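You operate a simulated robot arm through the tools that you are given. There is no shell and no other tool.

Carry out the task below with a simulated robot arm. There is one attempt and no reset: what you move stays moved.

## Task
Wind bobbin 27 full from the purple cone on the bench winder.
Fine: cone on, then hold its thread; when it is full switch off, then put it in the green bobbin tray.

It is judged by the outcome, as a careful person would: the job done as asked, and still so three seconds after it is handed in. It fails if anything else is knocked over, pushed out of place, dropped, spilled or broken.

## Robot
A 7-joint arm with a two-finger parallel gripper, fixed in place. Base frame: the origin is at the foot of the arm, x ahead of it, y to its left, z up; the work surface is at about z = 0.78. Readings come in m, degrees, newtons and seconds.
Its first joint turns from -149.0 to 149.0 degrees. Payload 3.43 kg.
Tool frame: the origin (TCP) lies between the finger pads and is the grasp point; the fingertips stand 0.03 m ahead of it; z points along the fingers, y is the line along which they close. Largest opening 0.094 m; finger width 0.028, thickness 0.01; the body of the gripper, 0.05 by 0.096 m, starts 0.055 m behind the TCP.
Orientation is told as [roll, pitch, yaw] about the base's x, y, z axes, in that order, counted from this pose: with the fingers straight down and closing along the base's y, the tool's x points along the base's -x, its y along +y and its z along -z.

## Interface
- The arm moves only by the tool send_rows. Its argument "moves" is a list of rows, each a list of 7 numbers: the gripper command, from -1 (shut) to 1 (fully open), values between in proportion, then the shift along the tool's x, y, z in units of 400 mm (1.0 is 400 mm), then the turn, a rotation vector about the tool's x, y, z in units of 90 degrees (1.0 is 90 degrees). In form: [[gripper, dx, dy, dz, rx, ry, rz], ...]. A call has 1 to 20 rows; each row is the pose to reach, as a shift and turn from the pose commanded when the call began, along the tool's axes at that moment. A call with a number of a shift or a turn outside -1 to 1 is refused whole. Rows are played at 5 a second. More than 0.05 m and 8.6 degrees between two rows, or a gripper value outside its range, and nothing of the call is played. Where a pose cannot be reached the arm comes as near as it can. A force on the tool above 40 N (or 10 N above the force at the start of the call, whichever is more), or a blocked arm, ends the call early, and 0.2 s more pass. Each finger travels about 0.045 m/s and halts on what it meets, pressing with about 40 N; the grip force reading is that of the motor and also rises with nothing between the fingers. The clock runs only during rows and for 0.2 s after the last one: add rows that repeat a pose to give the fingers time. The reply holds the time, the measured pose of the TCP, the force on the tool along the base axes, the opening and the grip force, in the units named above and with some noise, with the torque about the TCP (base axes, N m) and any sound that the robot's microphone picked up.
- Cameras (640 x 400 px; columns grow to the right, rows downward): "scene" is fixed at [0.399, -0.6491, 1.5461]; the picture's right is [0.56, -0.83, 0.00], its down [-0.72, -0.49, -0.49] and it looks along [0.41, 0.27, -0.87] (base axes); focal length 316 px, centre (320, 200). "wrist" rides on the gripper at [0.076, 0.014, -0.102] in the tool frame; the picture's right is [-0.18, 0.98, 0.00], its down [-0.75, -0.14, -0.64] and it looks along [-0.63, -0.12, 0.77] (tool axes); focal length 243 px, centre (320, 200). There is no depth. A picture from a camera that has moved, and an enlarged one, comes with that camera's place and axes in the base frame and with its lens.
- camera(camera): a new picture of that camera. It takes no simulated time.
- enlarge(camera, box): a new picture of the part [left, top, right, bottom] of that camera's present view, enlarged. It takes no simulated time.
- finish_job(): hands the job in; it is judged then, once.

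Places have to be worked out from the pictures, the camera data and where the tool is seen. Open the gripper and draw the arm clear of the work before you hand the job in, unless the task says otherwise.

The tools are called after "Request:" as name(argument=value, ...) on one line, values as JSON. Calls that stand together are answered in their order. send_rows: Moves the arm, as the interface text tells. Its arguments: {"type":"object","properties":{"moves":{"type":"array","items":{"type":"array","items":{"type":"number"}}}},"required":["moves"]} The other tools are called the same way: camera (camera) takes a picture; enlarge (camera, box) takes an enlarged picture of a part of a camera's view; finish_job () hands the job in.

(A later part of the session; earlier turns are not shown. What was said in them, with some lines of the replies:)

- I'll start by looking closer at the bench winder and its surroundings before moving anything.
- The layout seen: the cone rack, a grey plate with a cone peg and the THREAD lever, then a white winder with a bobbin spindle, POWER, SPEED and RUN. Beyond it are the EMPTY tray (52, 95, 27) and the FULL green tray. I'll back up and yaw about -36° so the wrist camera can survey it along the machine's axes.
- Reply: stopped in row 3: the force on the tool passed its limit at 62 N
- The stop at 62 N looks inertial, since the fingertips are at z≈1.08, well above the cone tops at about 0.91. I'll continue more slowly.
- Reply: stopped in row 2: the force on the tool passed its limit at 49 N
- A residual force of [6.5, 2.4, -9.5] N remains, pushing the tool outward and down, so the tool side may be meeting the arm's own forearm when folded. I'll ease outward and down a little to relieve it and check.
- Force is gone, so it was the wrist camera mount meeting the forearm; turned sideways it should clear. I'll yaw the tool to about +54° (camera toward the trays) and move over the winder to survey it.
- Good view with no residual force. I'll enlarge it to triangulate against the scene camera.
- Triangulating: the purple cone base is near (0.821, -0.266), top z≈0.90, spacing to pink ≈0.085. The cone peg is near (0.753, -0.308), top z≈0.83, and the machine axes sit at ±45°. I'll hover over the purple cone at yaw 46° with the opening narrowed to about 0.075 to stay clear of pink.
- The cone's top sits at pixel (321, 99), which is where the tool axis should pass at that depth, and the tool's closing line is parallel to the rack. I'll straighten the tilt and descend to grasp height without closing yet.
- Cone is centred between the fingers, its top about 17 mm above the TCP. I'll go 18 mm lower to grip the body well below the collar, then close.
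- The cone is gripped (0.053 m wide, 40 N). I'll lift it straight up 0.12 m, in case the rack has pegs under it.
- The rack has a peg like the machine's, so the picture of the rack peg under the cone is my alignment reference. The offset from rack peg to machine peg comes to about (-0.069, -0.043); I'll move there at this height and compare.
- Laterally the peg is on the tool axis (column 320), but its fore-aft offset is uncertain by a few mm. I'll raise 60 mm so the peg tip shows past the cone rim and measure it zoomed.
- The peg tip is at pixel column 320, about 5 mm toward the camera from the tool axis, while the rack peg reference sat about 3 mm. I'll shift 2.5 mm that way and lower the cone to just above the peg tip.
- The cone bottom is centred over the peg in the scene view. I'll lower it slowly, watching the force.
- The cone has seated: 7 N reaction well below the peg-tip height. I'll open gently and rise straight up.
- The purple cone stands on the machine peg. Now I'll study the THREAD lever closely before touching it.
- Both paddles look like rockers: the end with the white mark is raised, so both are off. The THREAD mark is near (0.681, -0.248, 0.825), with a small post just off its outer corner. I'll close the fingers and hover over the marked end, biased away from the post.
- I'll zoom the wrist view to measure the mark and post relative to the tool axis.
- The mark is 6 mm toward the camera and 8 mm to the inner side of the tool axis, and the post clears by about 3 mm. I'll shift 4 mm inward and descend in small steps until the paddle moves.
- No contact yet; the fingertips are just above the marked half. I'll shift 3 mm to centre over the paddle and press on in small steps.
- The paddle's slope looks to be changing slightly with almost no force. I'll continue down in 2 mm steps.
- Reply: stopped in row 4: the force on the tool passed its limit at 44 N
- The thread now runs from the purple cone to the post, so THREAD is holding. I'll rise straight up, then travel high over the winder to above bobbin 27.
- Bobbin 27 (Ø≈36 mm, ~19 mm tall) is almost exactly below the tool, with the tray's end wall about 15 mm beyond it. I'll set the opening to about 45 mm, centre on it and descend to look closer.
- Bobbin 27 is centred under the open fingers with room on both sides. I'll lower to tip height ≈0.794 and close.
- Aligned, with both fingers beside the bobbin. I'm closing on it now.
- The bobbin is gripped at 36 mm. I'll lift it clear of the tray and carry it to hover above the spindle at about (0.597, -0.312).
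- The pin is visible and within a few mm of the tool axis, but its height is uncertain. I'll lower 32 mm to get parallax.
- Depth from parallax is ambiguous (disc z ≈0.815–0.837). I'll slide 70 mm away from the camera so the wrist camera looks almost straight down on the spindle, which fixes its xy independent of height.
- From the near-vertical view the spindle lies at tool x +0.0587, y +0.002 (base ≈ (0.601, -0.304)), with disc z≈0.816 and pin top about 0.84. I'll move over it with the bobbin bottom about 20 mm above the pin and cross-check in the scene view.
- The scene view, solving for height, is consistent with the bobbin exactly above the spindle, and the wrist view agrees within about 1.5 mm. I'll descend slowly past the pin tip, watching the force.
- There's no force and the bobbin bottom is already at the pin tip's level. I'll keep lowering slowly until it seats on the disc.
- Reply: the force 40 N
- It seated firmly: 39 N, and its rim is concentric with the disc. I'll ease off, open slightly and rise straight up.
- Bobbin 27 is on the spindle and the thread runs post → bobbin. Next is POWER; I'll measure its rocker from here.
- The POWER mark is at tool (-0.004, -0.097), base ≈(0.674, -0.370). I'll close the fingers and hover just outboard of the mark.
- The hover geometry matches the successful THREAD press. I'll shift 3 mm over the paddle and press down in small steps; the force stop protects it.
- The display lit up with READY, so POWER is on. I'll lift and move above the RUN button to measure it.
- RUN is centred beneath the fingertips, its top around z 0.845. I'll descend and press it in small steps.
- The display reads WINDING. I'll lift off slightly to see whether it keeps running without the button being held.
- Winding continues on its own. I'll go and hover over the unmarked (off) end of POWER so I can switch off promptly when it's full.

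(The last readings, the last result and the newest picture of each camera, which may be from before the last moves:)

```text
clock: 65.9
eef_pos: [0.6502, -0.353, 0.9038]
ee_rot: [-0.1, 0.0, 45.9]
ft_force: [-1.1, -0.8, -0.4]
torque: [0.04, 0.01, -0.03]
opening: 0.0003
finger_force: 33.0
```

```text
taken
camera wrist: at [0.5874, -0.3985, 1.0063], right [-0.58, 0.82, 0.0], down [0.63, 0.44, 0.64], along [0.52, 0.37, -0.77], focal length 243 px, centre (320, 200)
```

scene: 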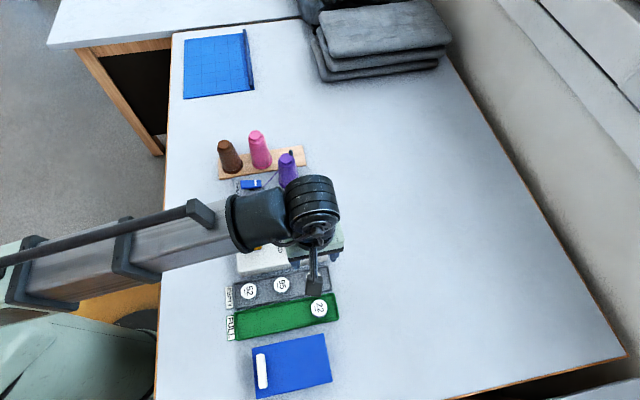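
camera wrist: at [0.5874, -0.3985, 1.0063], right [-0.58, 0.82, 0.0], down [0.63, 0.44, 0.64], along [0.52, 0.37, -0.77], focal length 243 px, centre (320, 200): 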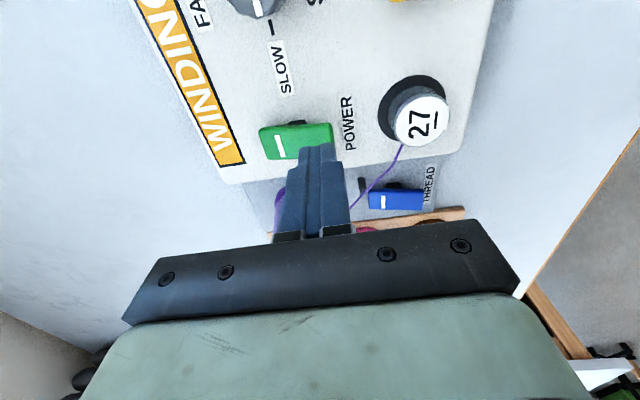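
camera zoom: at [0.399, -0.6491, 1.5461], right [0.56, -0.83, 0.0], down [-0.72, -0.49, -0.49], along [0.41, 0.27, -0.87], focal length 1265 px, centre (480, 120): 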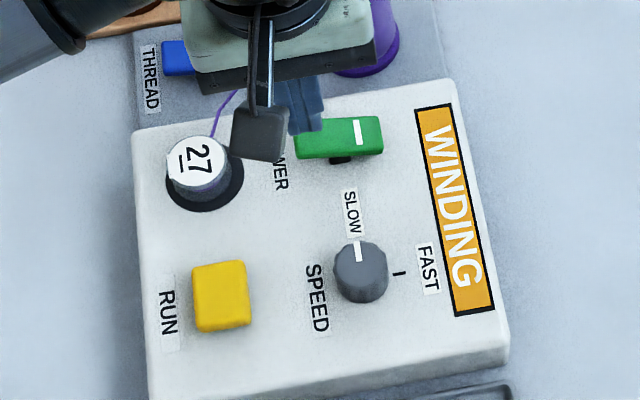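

In position, winding in progress and the bobbin turning. I'll wait a couple of seconds and check both display and finger placement.

Request:
send_rows(moves=[[-1, 0, 0, 0, 0, 0, 0], [-1, 0, 0, 0, 0, 0, 0], [-1, 0, 0, 0, 0, 0, 0], [-1, 0, 0, 0, 0, 0, 0], [-1, 0, 0, 0, 0, 0, 0], [-1, 0, 0, 0, 0, 0, 0], [-1, 0, 0, 0, 0, 0, 0], [-1, 0, 0, 0, 0, 0, 0]])

Request:
enlarge(camera="wrist", box=[240, 60, 460, 200])

Request:
enlarge(camera="scene", box=[220, 170, 340, 270])

```text
clock: 67.7
eef_pos: [0.6513, -0.3548, 0.9052]
ee_rot: [0.0, 0.0, 45.9]
ft_force: [0.1, -0.1, 0.9]
torque: [-0.01, 0.01, 0.0]
opening: 0.0
finger_force: 33.1
```

```text
2.86 times, centred on (350, 130) of wrist
camera zoom: at [0.5873, -0.3985, 1.0064], right [-0.58, 0.82, 0.0], down [0.63, 0.44, 0.64], along [0.52, 0.37, -0.77], focal length 693 px, centre (234, 400)
```

zoom: 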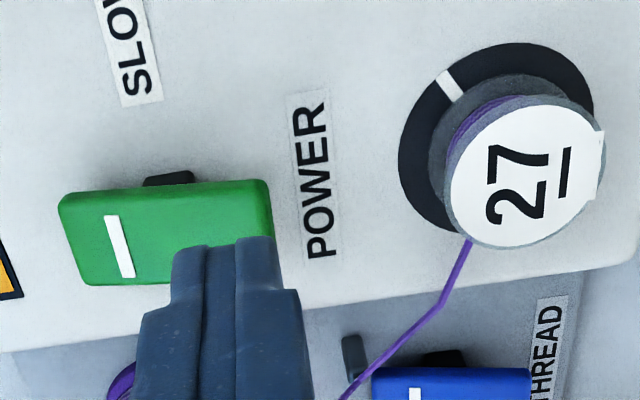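

```text
4.00 times, centred on (280, 220) of scene
camera zoom: at [0.399, -0.6491, 1.5461], right [0.56, -0.83, 0.0], down [-0.72, -0.49, -0.49], along [0.41, 0.27, -0.87], focal length 1265 px, centre (480, 120)
```

zoom: 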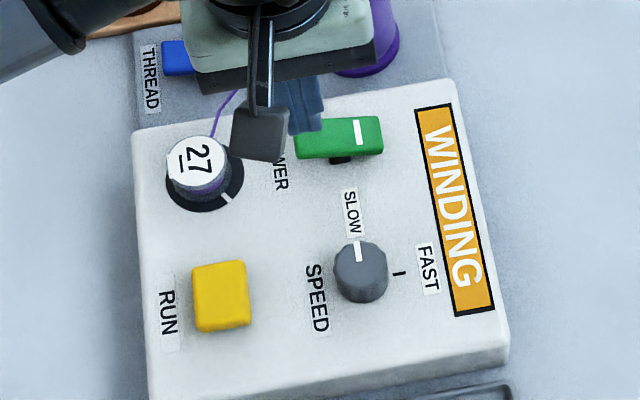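

Purple thread is building up on the bobbin. I'll keep waiting.

Request:
send_rows(moves=[[-1, 0.0075, 0, 0.015, 0, 0, 0], [-1, 0.0075, 0, 0.02, 0, 0, 0], [-1, 0.0075, 0, 0.02, 0, 0, 0], [-1, 0.0075, 0, 0.02, 0, 0, 0], [-1, 0.0075, 0, 0.02, 0, 0, 0], [-1, 0.0075, 0, 0.02, 0, 0, 0], [-1, 0.0075, 0, 0.02, 0, 0, 0], [-1, 0.0075, 0, 0.02, 0, 0, 0], [-1, 0.0075, 0, 0.02, 0, 0, 0], [-1, 0.0075, 0, 0.02, 0, 0, 0], [-1, 0.0075, 0, 0.02, 0, 0, 0], [-1, 0.0075, 0, 0.02, 0, 0, 0], [-1, 0.0075, 0, 0.02, 0, 0, 0], [-1, 0.0075, 0, 0.02, 0, 0, 0]])

Request:
enlarge(camera="wrist", box=[240, 60, 460, 200])

Request:
enlarge(camera="scene", box=[220, 170, 340, 270])

```text
clock: 70.7
eef_pos: [0.6487, -0.3548, 0.8969]
ee_rot: [0.0, 0.0, 45.9]
ft_force: [0.4, -0.1, -0.1]
torque: [0.0, 0.04, 0.01]
opening: 0.0001
finger_force: 32.8
```

```text
2.86 times, centred on (350, 130) of wrist
camera zoom: at [0.5853, -0.4004, 0.9986], right [-0.58, 0.82, 0.0], down [0.63, 0.44, 0.64], along [0.52, 0.37, -0.77], focal length 693 px, centre (234, 400)
```

zoom: 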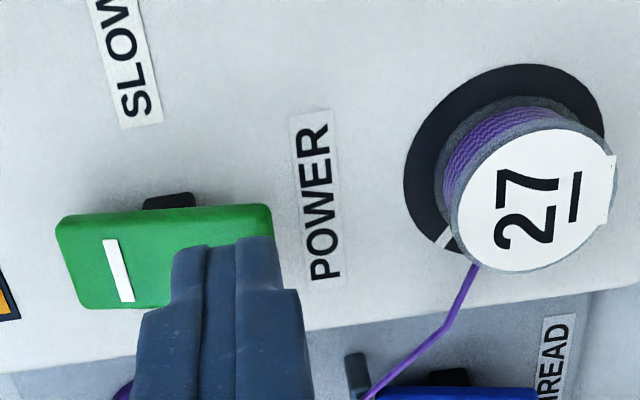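

```text
4.00 times, centred on (280, 220) of scene
camera zoom: at [0.399, -0.6491, 1.5461], right [0.56, -0.83, 0.0], down [-0.72, -0.49, -0.49], along [0.41, 0.27, -0.87], focal length 1265 px, centre (480, 120)
```

zoom: 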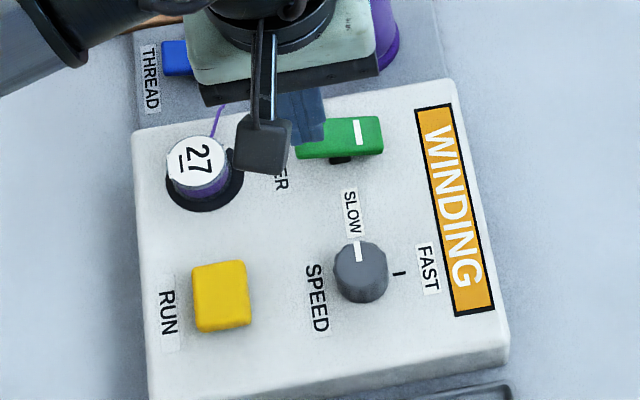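

The bobbin is visibly filling and the display still shows WINDING. I'll wait in short stretches.

Request:
send_rows(moves=[[-1, 0, 0, 0, 0, 0, 0], [-1, 0, 0, 0, 0, 0, 0], [-1, 0, 0, 0, 0, 0, 0], [-1, 0, 0, 0, 0, 0, 0], [-1, 0, 0, 0, 0, 0, 0], [-1, 0, 0, 0, 0, 0, 0], [-1, 0, 0, 0, 0, 0, 0], [-1, 0, 0, 0, 0, 0, 0], [-1, 0, 0, 0, 0, 0, 0], [-1, 0, 0, 0, 0, 0, 0]])

Request:
enlarge(camera="wrist", box=[240, 60, 460, 200])

Request:
enlarge(camera="scene", box=[220, 170, 340, 270])

```text
clock: 72.9
eef_pos: [0.649, -0.356, 0.8973]
ee_rot: [0.0, 0.0, 45.9]
ft_force: [0.0, 0.8, 0.0]
torque: [0.02, 0.03, -0.03]
opening: 0.0
finger_force: 32.5
```

```text
2.86 times, centred on (350, 130) of wrist
camera zoom: at [0.5853, -0.4004, 0.9986], right [-0.58, 0.82, 0.0], down [0.63, 0.44, 0.64], along [0.52, 0.37, -0.77], focal length 693 px, centre (234, 400)
```

zoom: 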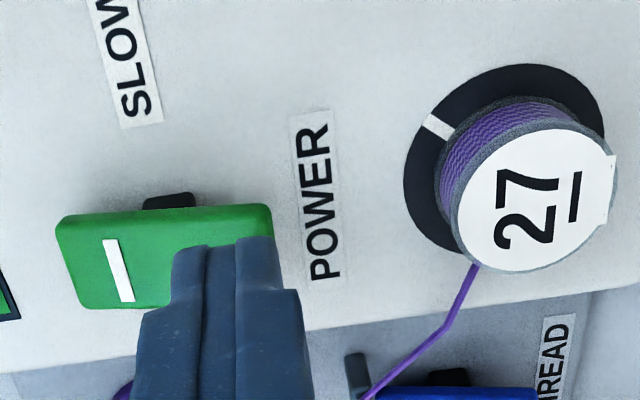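

```text
4.00 times, centred on (280, 220) of scene
camera zoom: at [0.399, -0.6491, 1.5461], right [0.56, -0.83, 0.0], down [-0.72, -0.49, -0.49], along [0.41, 0.27, -0.87], focal length 1265 px, centre (480, 120)
```

zoom: 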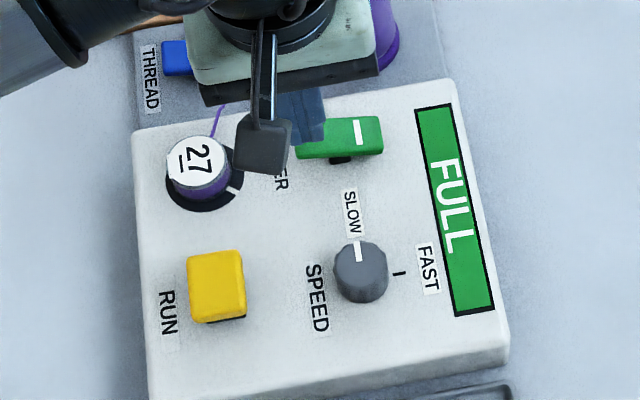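

The display reads FULL and RUN has popped back up. Now I'll press the raised off end of POWER.

Request:
send_rows(moves=[[-1, 0, 0, 0.015, 0, 0, 0], [-1, 0, 0, 0.03, 0, 0, 0], [-1, 0, 0, 0.04, 0, 0, 0], [-1, 0, 0, 0.045, 0, 0, 0], [-1, 0, 0, 0.05, 0, 0, 0], [-1, 0, 0, 0.055, 0, 0, 0], [-1, 0, 0, 0.059, 0, 0, 0]])

Request:
enlarge(camera="wrist", box=[240, 60, 460, 200])

Request:
enlarge(camera="scene", box=[220, 170, 340, 270])

```text
clock: 74.5
eef_pos: [0.6484, -0.356, 0.8747]
ee_rot: [0.0, -0.1, 45.9]
ft_force: [-1.1, 0.3, 5.9]
torque: [-0.07, -0.01, -0.06]
opening: 0.0001
finger_force: 33.1
```

```text
2.86 times, centred on (350, 130) of wrist
camera zoom: at [0.5852, -0.4002, 0.9756], right [-0.58, 0.82, 0.0], down [0.63, 0.44, 0.64], along [0.52, 0.37, -0.77], focal length 693 px, centre (234, 400)
```

zoom: 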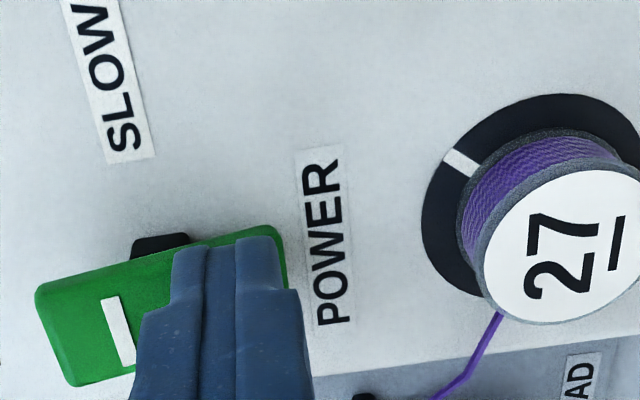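

```text
4.00 times, centred on (280, 220) of scene
camera zoom: at [0.399, -0.6491, 1.5461], right [0.56, -0.83, 0.0], down [-0.72, -0.49, -0.49], along [0.41, 0.27, -0.87], focal length 1265 px, centre (480, 120)
```

zoom: 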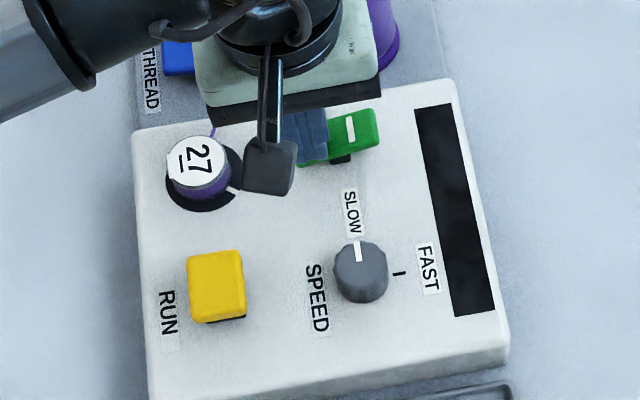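

The display is dark and the marked end of POWER is up: it's switched off. I'll rise, open to about 48 mm and hover over bobbin 27.

Request:
send_rows(moves=[[-1, 0, 0, -0.02, 0, 0, 0], [-1, 0, 0, -0.07, 0, 0, 0], [-1, 0, 0, -0.13, 0, 0, 0], [-1, -0.001, 0.015, -0.165, 0, 0, 0], [-0.6, -0.003, 0.05, -0.17, 0, 0, 0], [-0.2, -0.007, 0.1, -0.17, 0, 0, 0], [0.02, -0.01, 0.145, -0.17, 0, 0, 0], [0.02, -0.011, 0.167, -0.17, 0, 0, 0], [0.02, -0.0115, 0.173, -0.17, 0, 0, 0], [0.02, -0.0115, 0.173, -0.17, 0, 0, 0]])

Request:
enlarge(camera="wrist", box=[240, 60, 400, 180])

Request:
enlarge(camera="scene", box=[220, 150, 340, 250])

```text
clock: 76.7
eef_pos: [0.603, -0.3037, 0.9424]
ee_rot: [0.0, 0.0, 46.0]
ft_force: [0.2, 0.2, 0.0]
torque: [0.01, 0.0, 0.0]
opening: 0.0478
finger_force: 0.0
```

```text
3.33 times, centred on (320, 120) of wrist
camera zoom: at [0.5388, -0.3494, 1.043], right [-0.58, 0.82, 0.0], down [0.63, 0.44, 0.64], along [0.52, 0.37, -0.77], focal length 809 px, centre (320, 467)
```

zoom: 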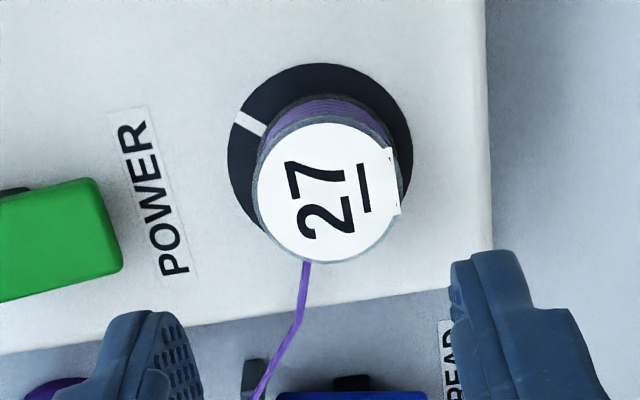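

```text
4.00 times, centred on (280, 200) of scene
camera zoom: at [0.399, -0.6491, 1.5461], right [0.56, -0.83, 0.0], down [-0.72, -0.49, -0.49], along [0.41, 0.27, -0.87], focal length 1265 px, centre (480, 200)
```

zoom: 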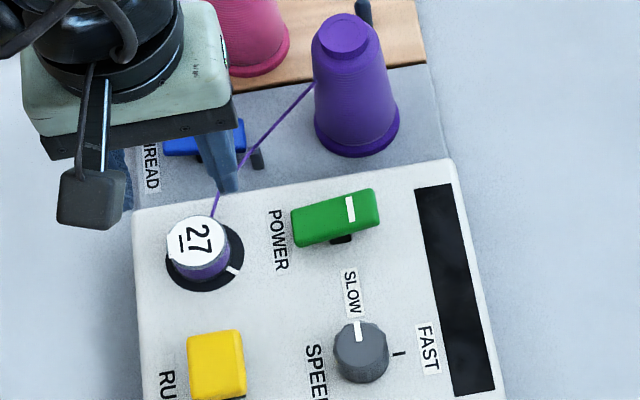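

Bobbin 27 is nearly centred (2 mm off along the closing line), and the thread exits between the fingers. I'll shift, descend and stop at grasp height.

Request:
send_rows(moves=[[0.02, 0, 0.003, 0.02, 0, 0, 0], [0.02, 0, 0.005, 0.06, 0, 0, 0], [0.02, 0, 0.005, 0.11, 0, 0, 0], [0.02, 0, 0.005, 0.15, 0, 0, 0], [0.02, 0, 0.005, 0.175, 0, 0, 0], [0.02, 0, 0.005, 0.19, 0, 0, 0], [0.02, 0, 0.005, 0.198, 0, 0, 0], [0.02, 0, 0.005, 0.198, 0, 0, 0]])

Request:
enlarge(camera="wrist", box=[240, 80, 400, 200])

Request:
enlarge(camera="scene", box=[220, 180, 290, 230])

```text
clock: 78.5
eef_pos: [0.6015, -0.3035, 0.8623]
ee_rot: [0.0, 0.0, 45.9]
ft_force: [0.2, -0.9, -0.8]
torque: [0.04, 0.0, -0.01]
opening: 0.0477
finger_force: 0.0
```

```text
3.33 times, centred on (320, 140) of wrist
camera zoom: at [0.5382, -0.3479, 0.9629], right [-0.58, 0.82, 0.0], down [0.63, 0.44, 0.64], along [0.52, 0.37, -0.77], focal length 809 px, centre (320, 400)
```

zoom: 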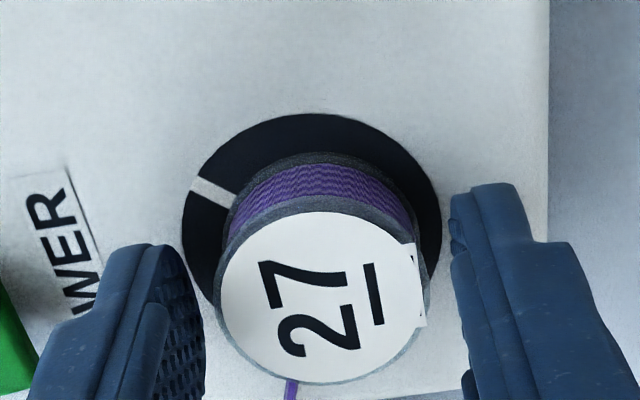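

```text
8.00 times, centred on (255, 205) of scene
camera zoom: at [0.399, -0.6491, 1.5461], right [0.56, -0.83, 0.0], down [-0.72, -0.49, -0.49], along [0.41, 0.27, -0.87], focal length 2530 px, centre (840, 160)
```

zoom: 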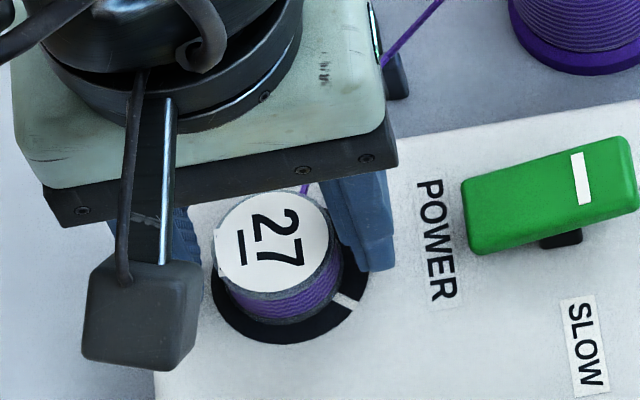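

Centred, with the bobbin fully wound. I'll close and then lift straight off the spindle.

Request:
send_rows(moves=[[-0.15, 0, 0, 0, 0, 0, 0], [-0.4, 0, 0, 0, 0, 0, 0], [-1, 0, 0, 0, 0, 0, 0], [-1, 0, 0, 0, 0, 0, 0], [-1, 0, 0, 0, 0, 0, 0], [-1, 0, 0, -0.01, 0, 0, 0], [-1, 0, 0, -0.03, 0, 0, 0], [-1, 0, 0, -0.06, 0, 0, 0], [-1, 0, 0, -0.1, 0, 0, 0], [-1, 0, 0, -0.15, 0, 0, 0], [-1, 0, 0, -0.2, 0, 0, 0], [-1, 0, 0, -0.24, 0, 0, 0], [-1, 0, 0, -0.25, 0, 0, 0], [-1, 0, 0, -0.25, 0, 0, 0]])

Request:
camera(camera="wrist")

Request:
enlarge(camera="scene", box=[210, 140, 340, 250])

```text
clock: 81.5
eef_pos: [0.6013, -0.3021, 0.9621]
ee_rot: [0.1, 0.0, 45.9]
ft_force: [0.6, 0.1, -1.2]
torque: [-0.03, 0.0, -0.02]
opening: 0.0362
finger_force: 40.0
```

```text
taken
camera wrist: at [0.5384, -0.3473, 1.0644], right [-0.58, 0.82, 0.0], down [0.63, 0.44, 0.64], along [0.52, 0.37, -0.77], focal length 243 px, centre (320, 200)
```

wrist: 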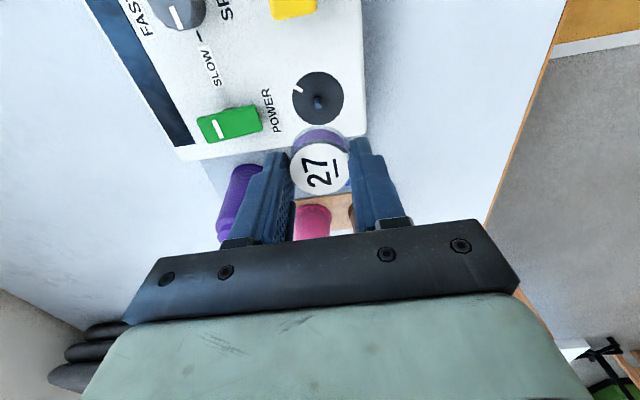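

```text
3.64 times, centred on (275, 195) of scene
camera zoom: at [0.399, -0.6491, 1.5461], right [0.56, -0.83, 0.0], down [-0.72, -0.49, -0.49], along [0.41, 0.27, -0.87], focal length 1150 px, centre (484, 218)
```

zoom: 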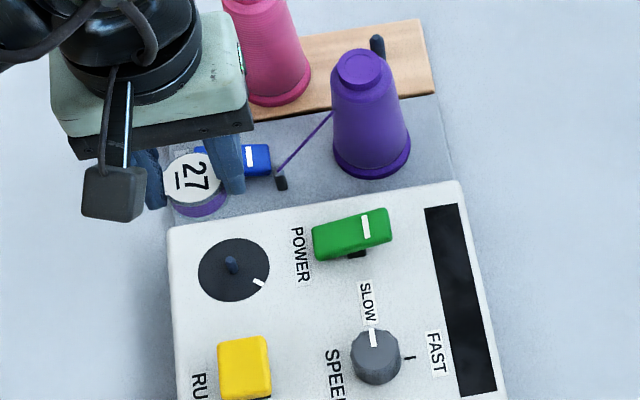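

The thread parted cleanly and bobbin 27 is in the gripper, full. I'll carry it to above the free middle of the green FULL tray.

Request:
send_rows(moves=[[-1, 0.015, -0.002, 0, 0, 0, 0], [-1, 0.05, -0.008, 0, 0, 0, 0], [-1, 0.1, -0.016, 0, 0, 0, 0], [-1, 0.15, -0.024, 0, 0, 0, 0], [-1, 0.2, -0.032, 0, 0, 0, 0], [-1, 0.25, -0.04, 0, 0, 0, 0], [-1, 0.3, -0.048, 0, 0, 0, 0], [-1, 0.35, -0.056, 0, 0, 0, 0], [-1, 0.4, -0.064, 0, 0, 0, 0], [-1, 0.45, -0.072, 0, 0, 0, 0], [-1, 0.5, -0.08, 0, 0, 0, 0], [-1, 0.55, -0.088, 0, 0, 0, 0], [-1, 0.595, -0.095, 0, 0, 0, 0], [-1, 0.62, -0.099, 0, 0, 0, 0], [-1, 0.63, -0.1, 0, 0, 0, 0], [-1, 0.63, -0.1, 0, 0, 0, 0]])

Request:
camera(camera="wrist")

Request:
camera(camera="scene")

```text
clock: 84.9
eef_pos: [0.4562, -0.5109, 0.9616]
ee_rot: [0.0, 0.0, 45.9]
ft_force: [-0.9, 0.4, 0.3]
torque: [-0.03, 0.01, 0.03]
opening: 0.0361
finger_force: 40.2
```

```text
taken
camera wrist: at [0.3918, -0.5565, 1.0634], right [-0.58, 0.82, 0.0], down [0.63, 0.44, 0.64], along [0.52, 0.37, -0.77], focal length 243 px, centre (320, 200)
```

wrist: 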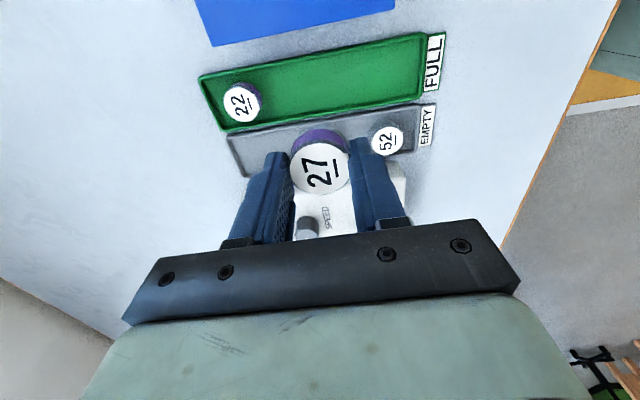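

```text
taken
```

scene: 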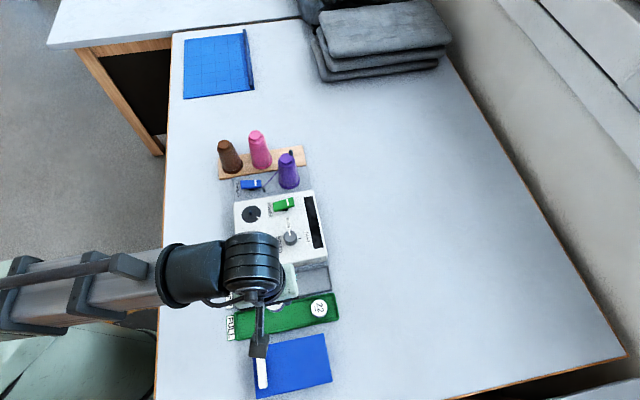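

Tray centreline is about 7.5 mm toward the camera, and bobbin 22 is about 82 mm away along the tray. I'll shift, lower to about 40 mm above seating height, and look.

Request:
send_rows(moves=[[-1, 0.008, 0, 0.015, 0, 0, 0], [-1, 0.019, 0.002, 0.06, 0, 0, 0], [-1, 0.019, 0.002, 0.11, 0, 0, 0], [-1, 0.019, 0.002, 0.16, 0, 0, 0], [-1, 0.019, 0.002, 0.2, 0, 0, 0], [-1, 0.019, 0.002, 0.235, 0, 0, 0], [-1, 0.019, 0.002, 0.245, 0, 0, 0], [-1, 0.019, 0.002, 0.245, 0, 0, 0]])

Request:
camera(camera="wrist")

Request:
enlarge(camera="scene", box=[210, 270, 350, 370])

```text
clock: 86.7
eef_pos: [0.448, -0.5184, 0.8652]
ee_rot: [-0.1, 0.0, 46.0]
ft_force: [-0.3, 0.1, 0.0]
torque: [-0.02, -0.01, 0.01]
opening: 0.036
finger_force: 40.0
```

```text
taken
camera wrist: at [0.3852, -0.5621, 0.9656], right [-0.58, 0.82, 0.0], down [0.63, 0.44, 0.64], along [0.52, 0.37, -0.77], focal length 243 px, centre (320, 200)
```

wrist: 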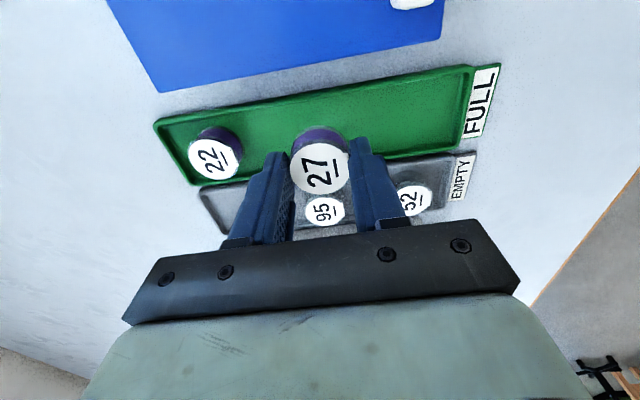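

```text
4.00 times, centred on (280, 320) of scene
camera zoom: at [0.399, -0.6491, 1.5461], right [0.56, -0.83, 0.0], down [-0.72, -0.49, -0.49], along [0.41, 0.27, -0.87], focal length 1265 px, centre (480, -280)
```

zoom: 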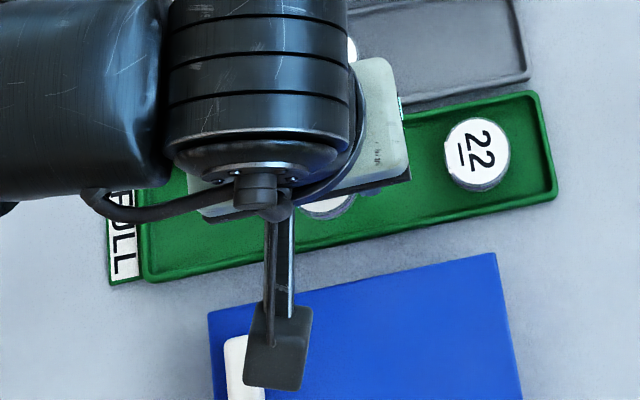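

It's centred over the tray with 22 well clear. I'll lower to seat it, slowing at the end.

Request:
send_rows(moves=[[-1, 0, 0, 0.02, 0, 0, 0], [-1, 0, 0, 0.05, 0, 0, 0], [-1, 0, 0, 0.075, 0, 0, 0], [-1, 0, 0, 0.09, 0, 0, 0], [-1, 0, 0, 0.096, 0, 0, 0], [-1, 0, 0, 0.1, 0, 0, 0], [-1, 0, 0, 0.1, 0, 0, 0]])

Request:
camera(camera="wrist")

```text
clock: 88.3
eef_pos: [0.449, -0.5176, 0.8241]
ee_rot: [0.0, 0.0, 45.9]
ft_force: [-0.4, -0.9, -0.2]
torque: [0.01, 0.0, 0.0]
opening: 0.0359
finger_force: 40.0
```

```text
taken
camera wrist: at [0.3849, -0.5623, 0.9255], right [-0.58, 0.82, 0.0], down [0.63, 0.44, 0.64], along [0.52, 0.37, -0.77], focal length 243 px, centre (320, 200)
```

wrist: 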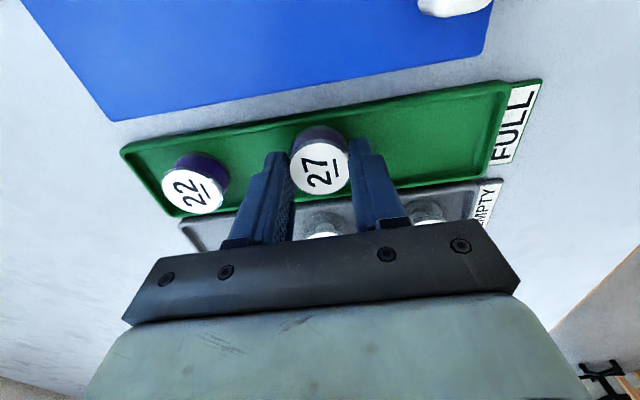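

No contact force yet. I'll lower in 1 mm steps until it touches.

Request:
send_rows(moves=[[-1, 0, 0, 0.0025, 0, 0, 0], [-1, 0, 0, 0.005, 0, 0, 0], [-1, 0, 0, 0.0065, 0, 0, 0], [-1, 0, 0, 0.0065, 0, 0, 0]])

```text
clock: 89.3
eef_pos: [0.4478, -0.5155, 0.8213]
ee_rot: [-0.1, 0.0, 45.8]
ft_force: [-0.7, 0.0, -0.1]
torque: [0.0, -0.03, -0.01]
opening: 0.0362
finger_force: 40.0
```

Still free. I'll continue in sub-millimetre steps.

Request:
send_rows(moves=[[-1, 0, 0, 0.002, 0, 0, 0], [-1, 0, 0, 0.004, 0, 0, 0], [-1, 0, 0, 0.006, 0, 0, 0], [-1, 0, 0, 0.006, 0, 0, 0]])

Request:
enlarge(camera="wrist", box=[150, 90, 410, 230])

```text
clock: 90.3
eef_pos: [0.4499, -0.5162, 0.8211]
ee_rot: [-0.1, 0.0, 46.0]
ft_force: [0.5, -1.0, 37.1]
torque: [0.12, 0.11, -0.02]
opening: 0.0363
finger_force: 40.0
```

```text
2.46 times, centred on (280, 160) of wrist
camera zoom: at [0.3854, -0.5613, 0.9219], right [-0.58, 0.82, 0.0], down [0.62, 0.44, 0.64], along [0.53, 0.37, -0.77], focal length 597 px, centre (418, 298)
```

zoom: 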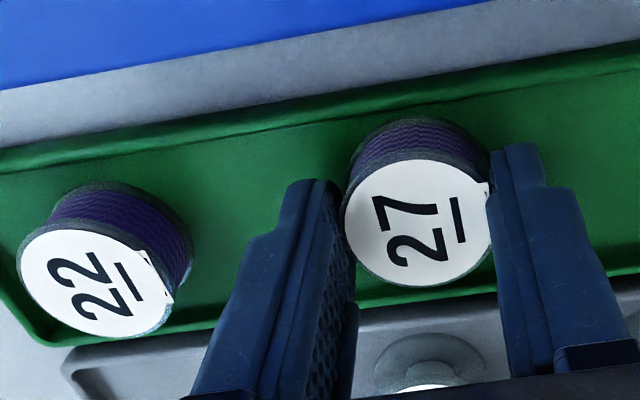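

It's now resting on the tray floor (37 N). I'll ease up 1.5 mm, open moderately, and rise straight up.

Request:
send_rows(moves=[[-1, 0, 0, -0.004, 0, 0, 0], [-0.15, 0, 0, -0.004, 0, 0, 0], [0, 0, 0, -0.004, 0, 0, 0], [0, 0, 0, -0.004, 0, 0, 0], [0, 0, 0, -0.02, 0, 0, 0], [0, 0, 0, -0.06, 0, 0, 0], [0, 0, 0, -0.11, 0, 0, 0], [0, 0, 0, -0.16, 0, 0, 0], [0, 0, 0, -0.21, 0, 0, 0], [0, 0, 0, -0.26, 0, 0, 0], [0, 0, 0, -0.31, 0, 0, 0], [0, 0, 0, -0.36, 0, 0, 0], [0, 0, 0, -0.39, 0, 0, 0], [0, 0, 0, -0.4, 0, 0, 0], [0, 0, 0, -0.4, 0, 0, 0]])

Request:
camera(camera="wrist")

Request:
camera(camera="scene")

```text
clock: 93.5
eef_pos: [0.4492, -0.5185, 0.9793]
ee_rot: [0.0, 0.2, 45.9]
ft_force: [-0.2, 0.8, -0.3]
torque: [-0.02, -0.01, -0.03]
opening: 0.0469
finger_force: 0.1
```

```text
taken
camera wrist: at [0.3857, -0.5625, 1.0805], right [-0.58, 0.82, 0.0], down [0.63, 0.44, 0.64], along [0.52, 0.37, -0.77], focal length 243 px, centre (320, 200)
```

wrist: 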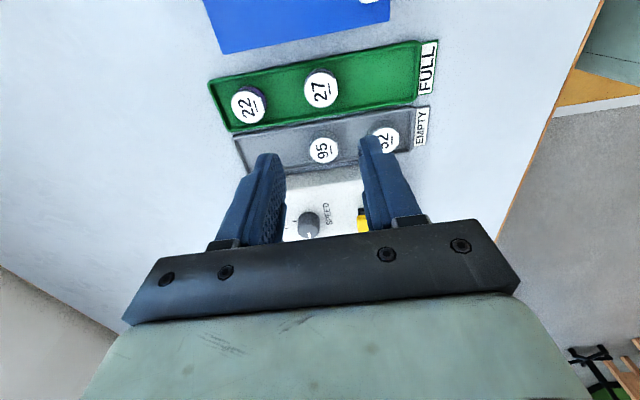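

```text
taken
```

scene: 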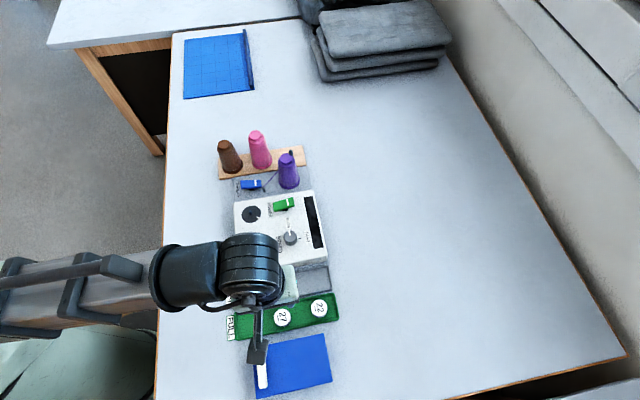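

Bobbin 27 stands in the green tray beside 22. I'll open the gripper and draw the arm up and clear over the empty bench to the right.

Request:
send_rows(moves=[[0.3, 0, 0, -0.03, 0, 0, 0], [0.6, 0, 0, -0.08, 0, 0, 0], [1, -0.005, -0.01, -0.13, 0, 0, 0], [1, -0.02, -0.04, -0.18, 0, 0, 0], [1, -0.045, -0.09, -0.22, 0, 0, 0], [1, -0.075, -0.145, -0.25, 0, 0, 0], [1, -0.105, -0.2, -0.25, 0, 0, 0], [1, -0.135, -0.26, -0.25, 0, 0, 0], [1, -0.165, -0.32, -0.25, 0, 0, 0], [1, -0.195, -0.38, -0.25, 0, 0, 0], [1, -0.225, -0.435, -0.25, 0, 0, 0], [1, -0.255, -0.49, -0.25, 0, 0, 0], [1, -0.285, -0.55, -0.25, 0, 0, 0], [1, -0.31, -0.6, -0.25, 0, 0, 0], [1, -0.322, -0.622, -0.25, 0, 0, 0], [1, -0.325, -0.628, -0.25, 0, 0, 0], [1, -0.325, -0.628, -0.25, 0, 0, 0]])

Request:
camera(camera="scene")

Request:
camera(camera="wrist")

```text
clock: 97.1
eef_pos: [0.7195, -0.5968, 1.0795]
ee_rot: [-0.1, 0.1, 46.0]
ft_force: [-0.9, 0.2, 0.8]
torque: [-0.03, -0.01, -0.05]
opening: 0.0937
finger_force: 0.0
```

```text
taken
```

scene: 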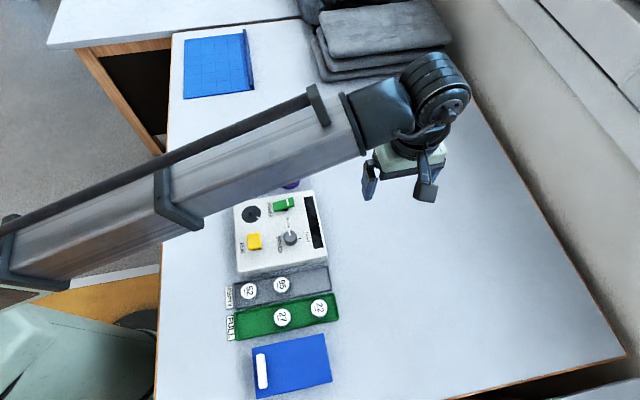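

```text
taken
camera wrist: at [0.6562, -0.642, 1.1799], right [-0.58, 0.82, 0.0], down [0.63, 0.44, 0.64], along [0.52, 0.37, -0.77], focal length 243 px, centre (320, 200)
```

wrist: 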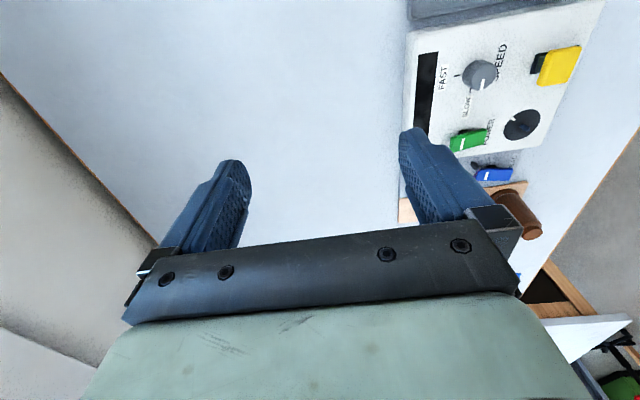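

A last close check of the trays and winder before handing in.

Request:
enlarge(camera="scene", box=[210, 180, 350, 345])

```text
2.42 times, centred on (280, 262) of scene
camera zoom: at [0.399, -0.6491, 1.5461], right [0.56, -0.83, 0.0], down [-0.72, -0.49, -0.49], along [0.41, 0.27, -0.87], focal length 767 px, centre (417, 48)
```

zoom: 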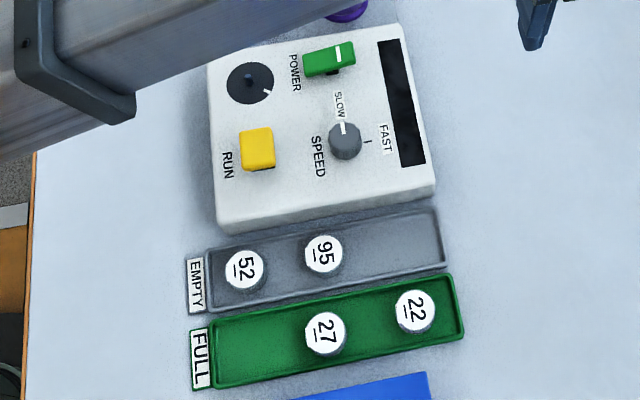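

The outcome matches the request: bobbin 27 is full in the green tray, the winder is off, the other items are undisturbed, and the arm is clear with the gripper open. Handing in.

Request:
finish_job()

```text
The job is handed in.
```

Bobbin 27 is wound full from the purple cone and sits upright in the green FULL tray next to bobbin 22.

- **Winding:** I set the purple cone on the machine's peg and pressed THREAD to hold its thread. Bobbin 27 then ran on the spindle until the display read FULL. The speed knob stayed at SLOW, where I found it.
- **Switching off:** I switched POWER off before touching the bobbin, and the display went dark. The thread parted cleanly when I lifted the bobbin off.
- **How things are left:** The purple cone is still on the machine's peg with THREAD still holding its thread, since you didn't ask for either to be undone. Nothing else was knocked or moved.
- **Arm:** Early on, two moves stopped on force, apparently because the wrist camera mount met the arm's own forearm. Nothing on the bench was touched. The gripper is now open and clear of the work, but the forearm passes high above the cones.
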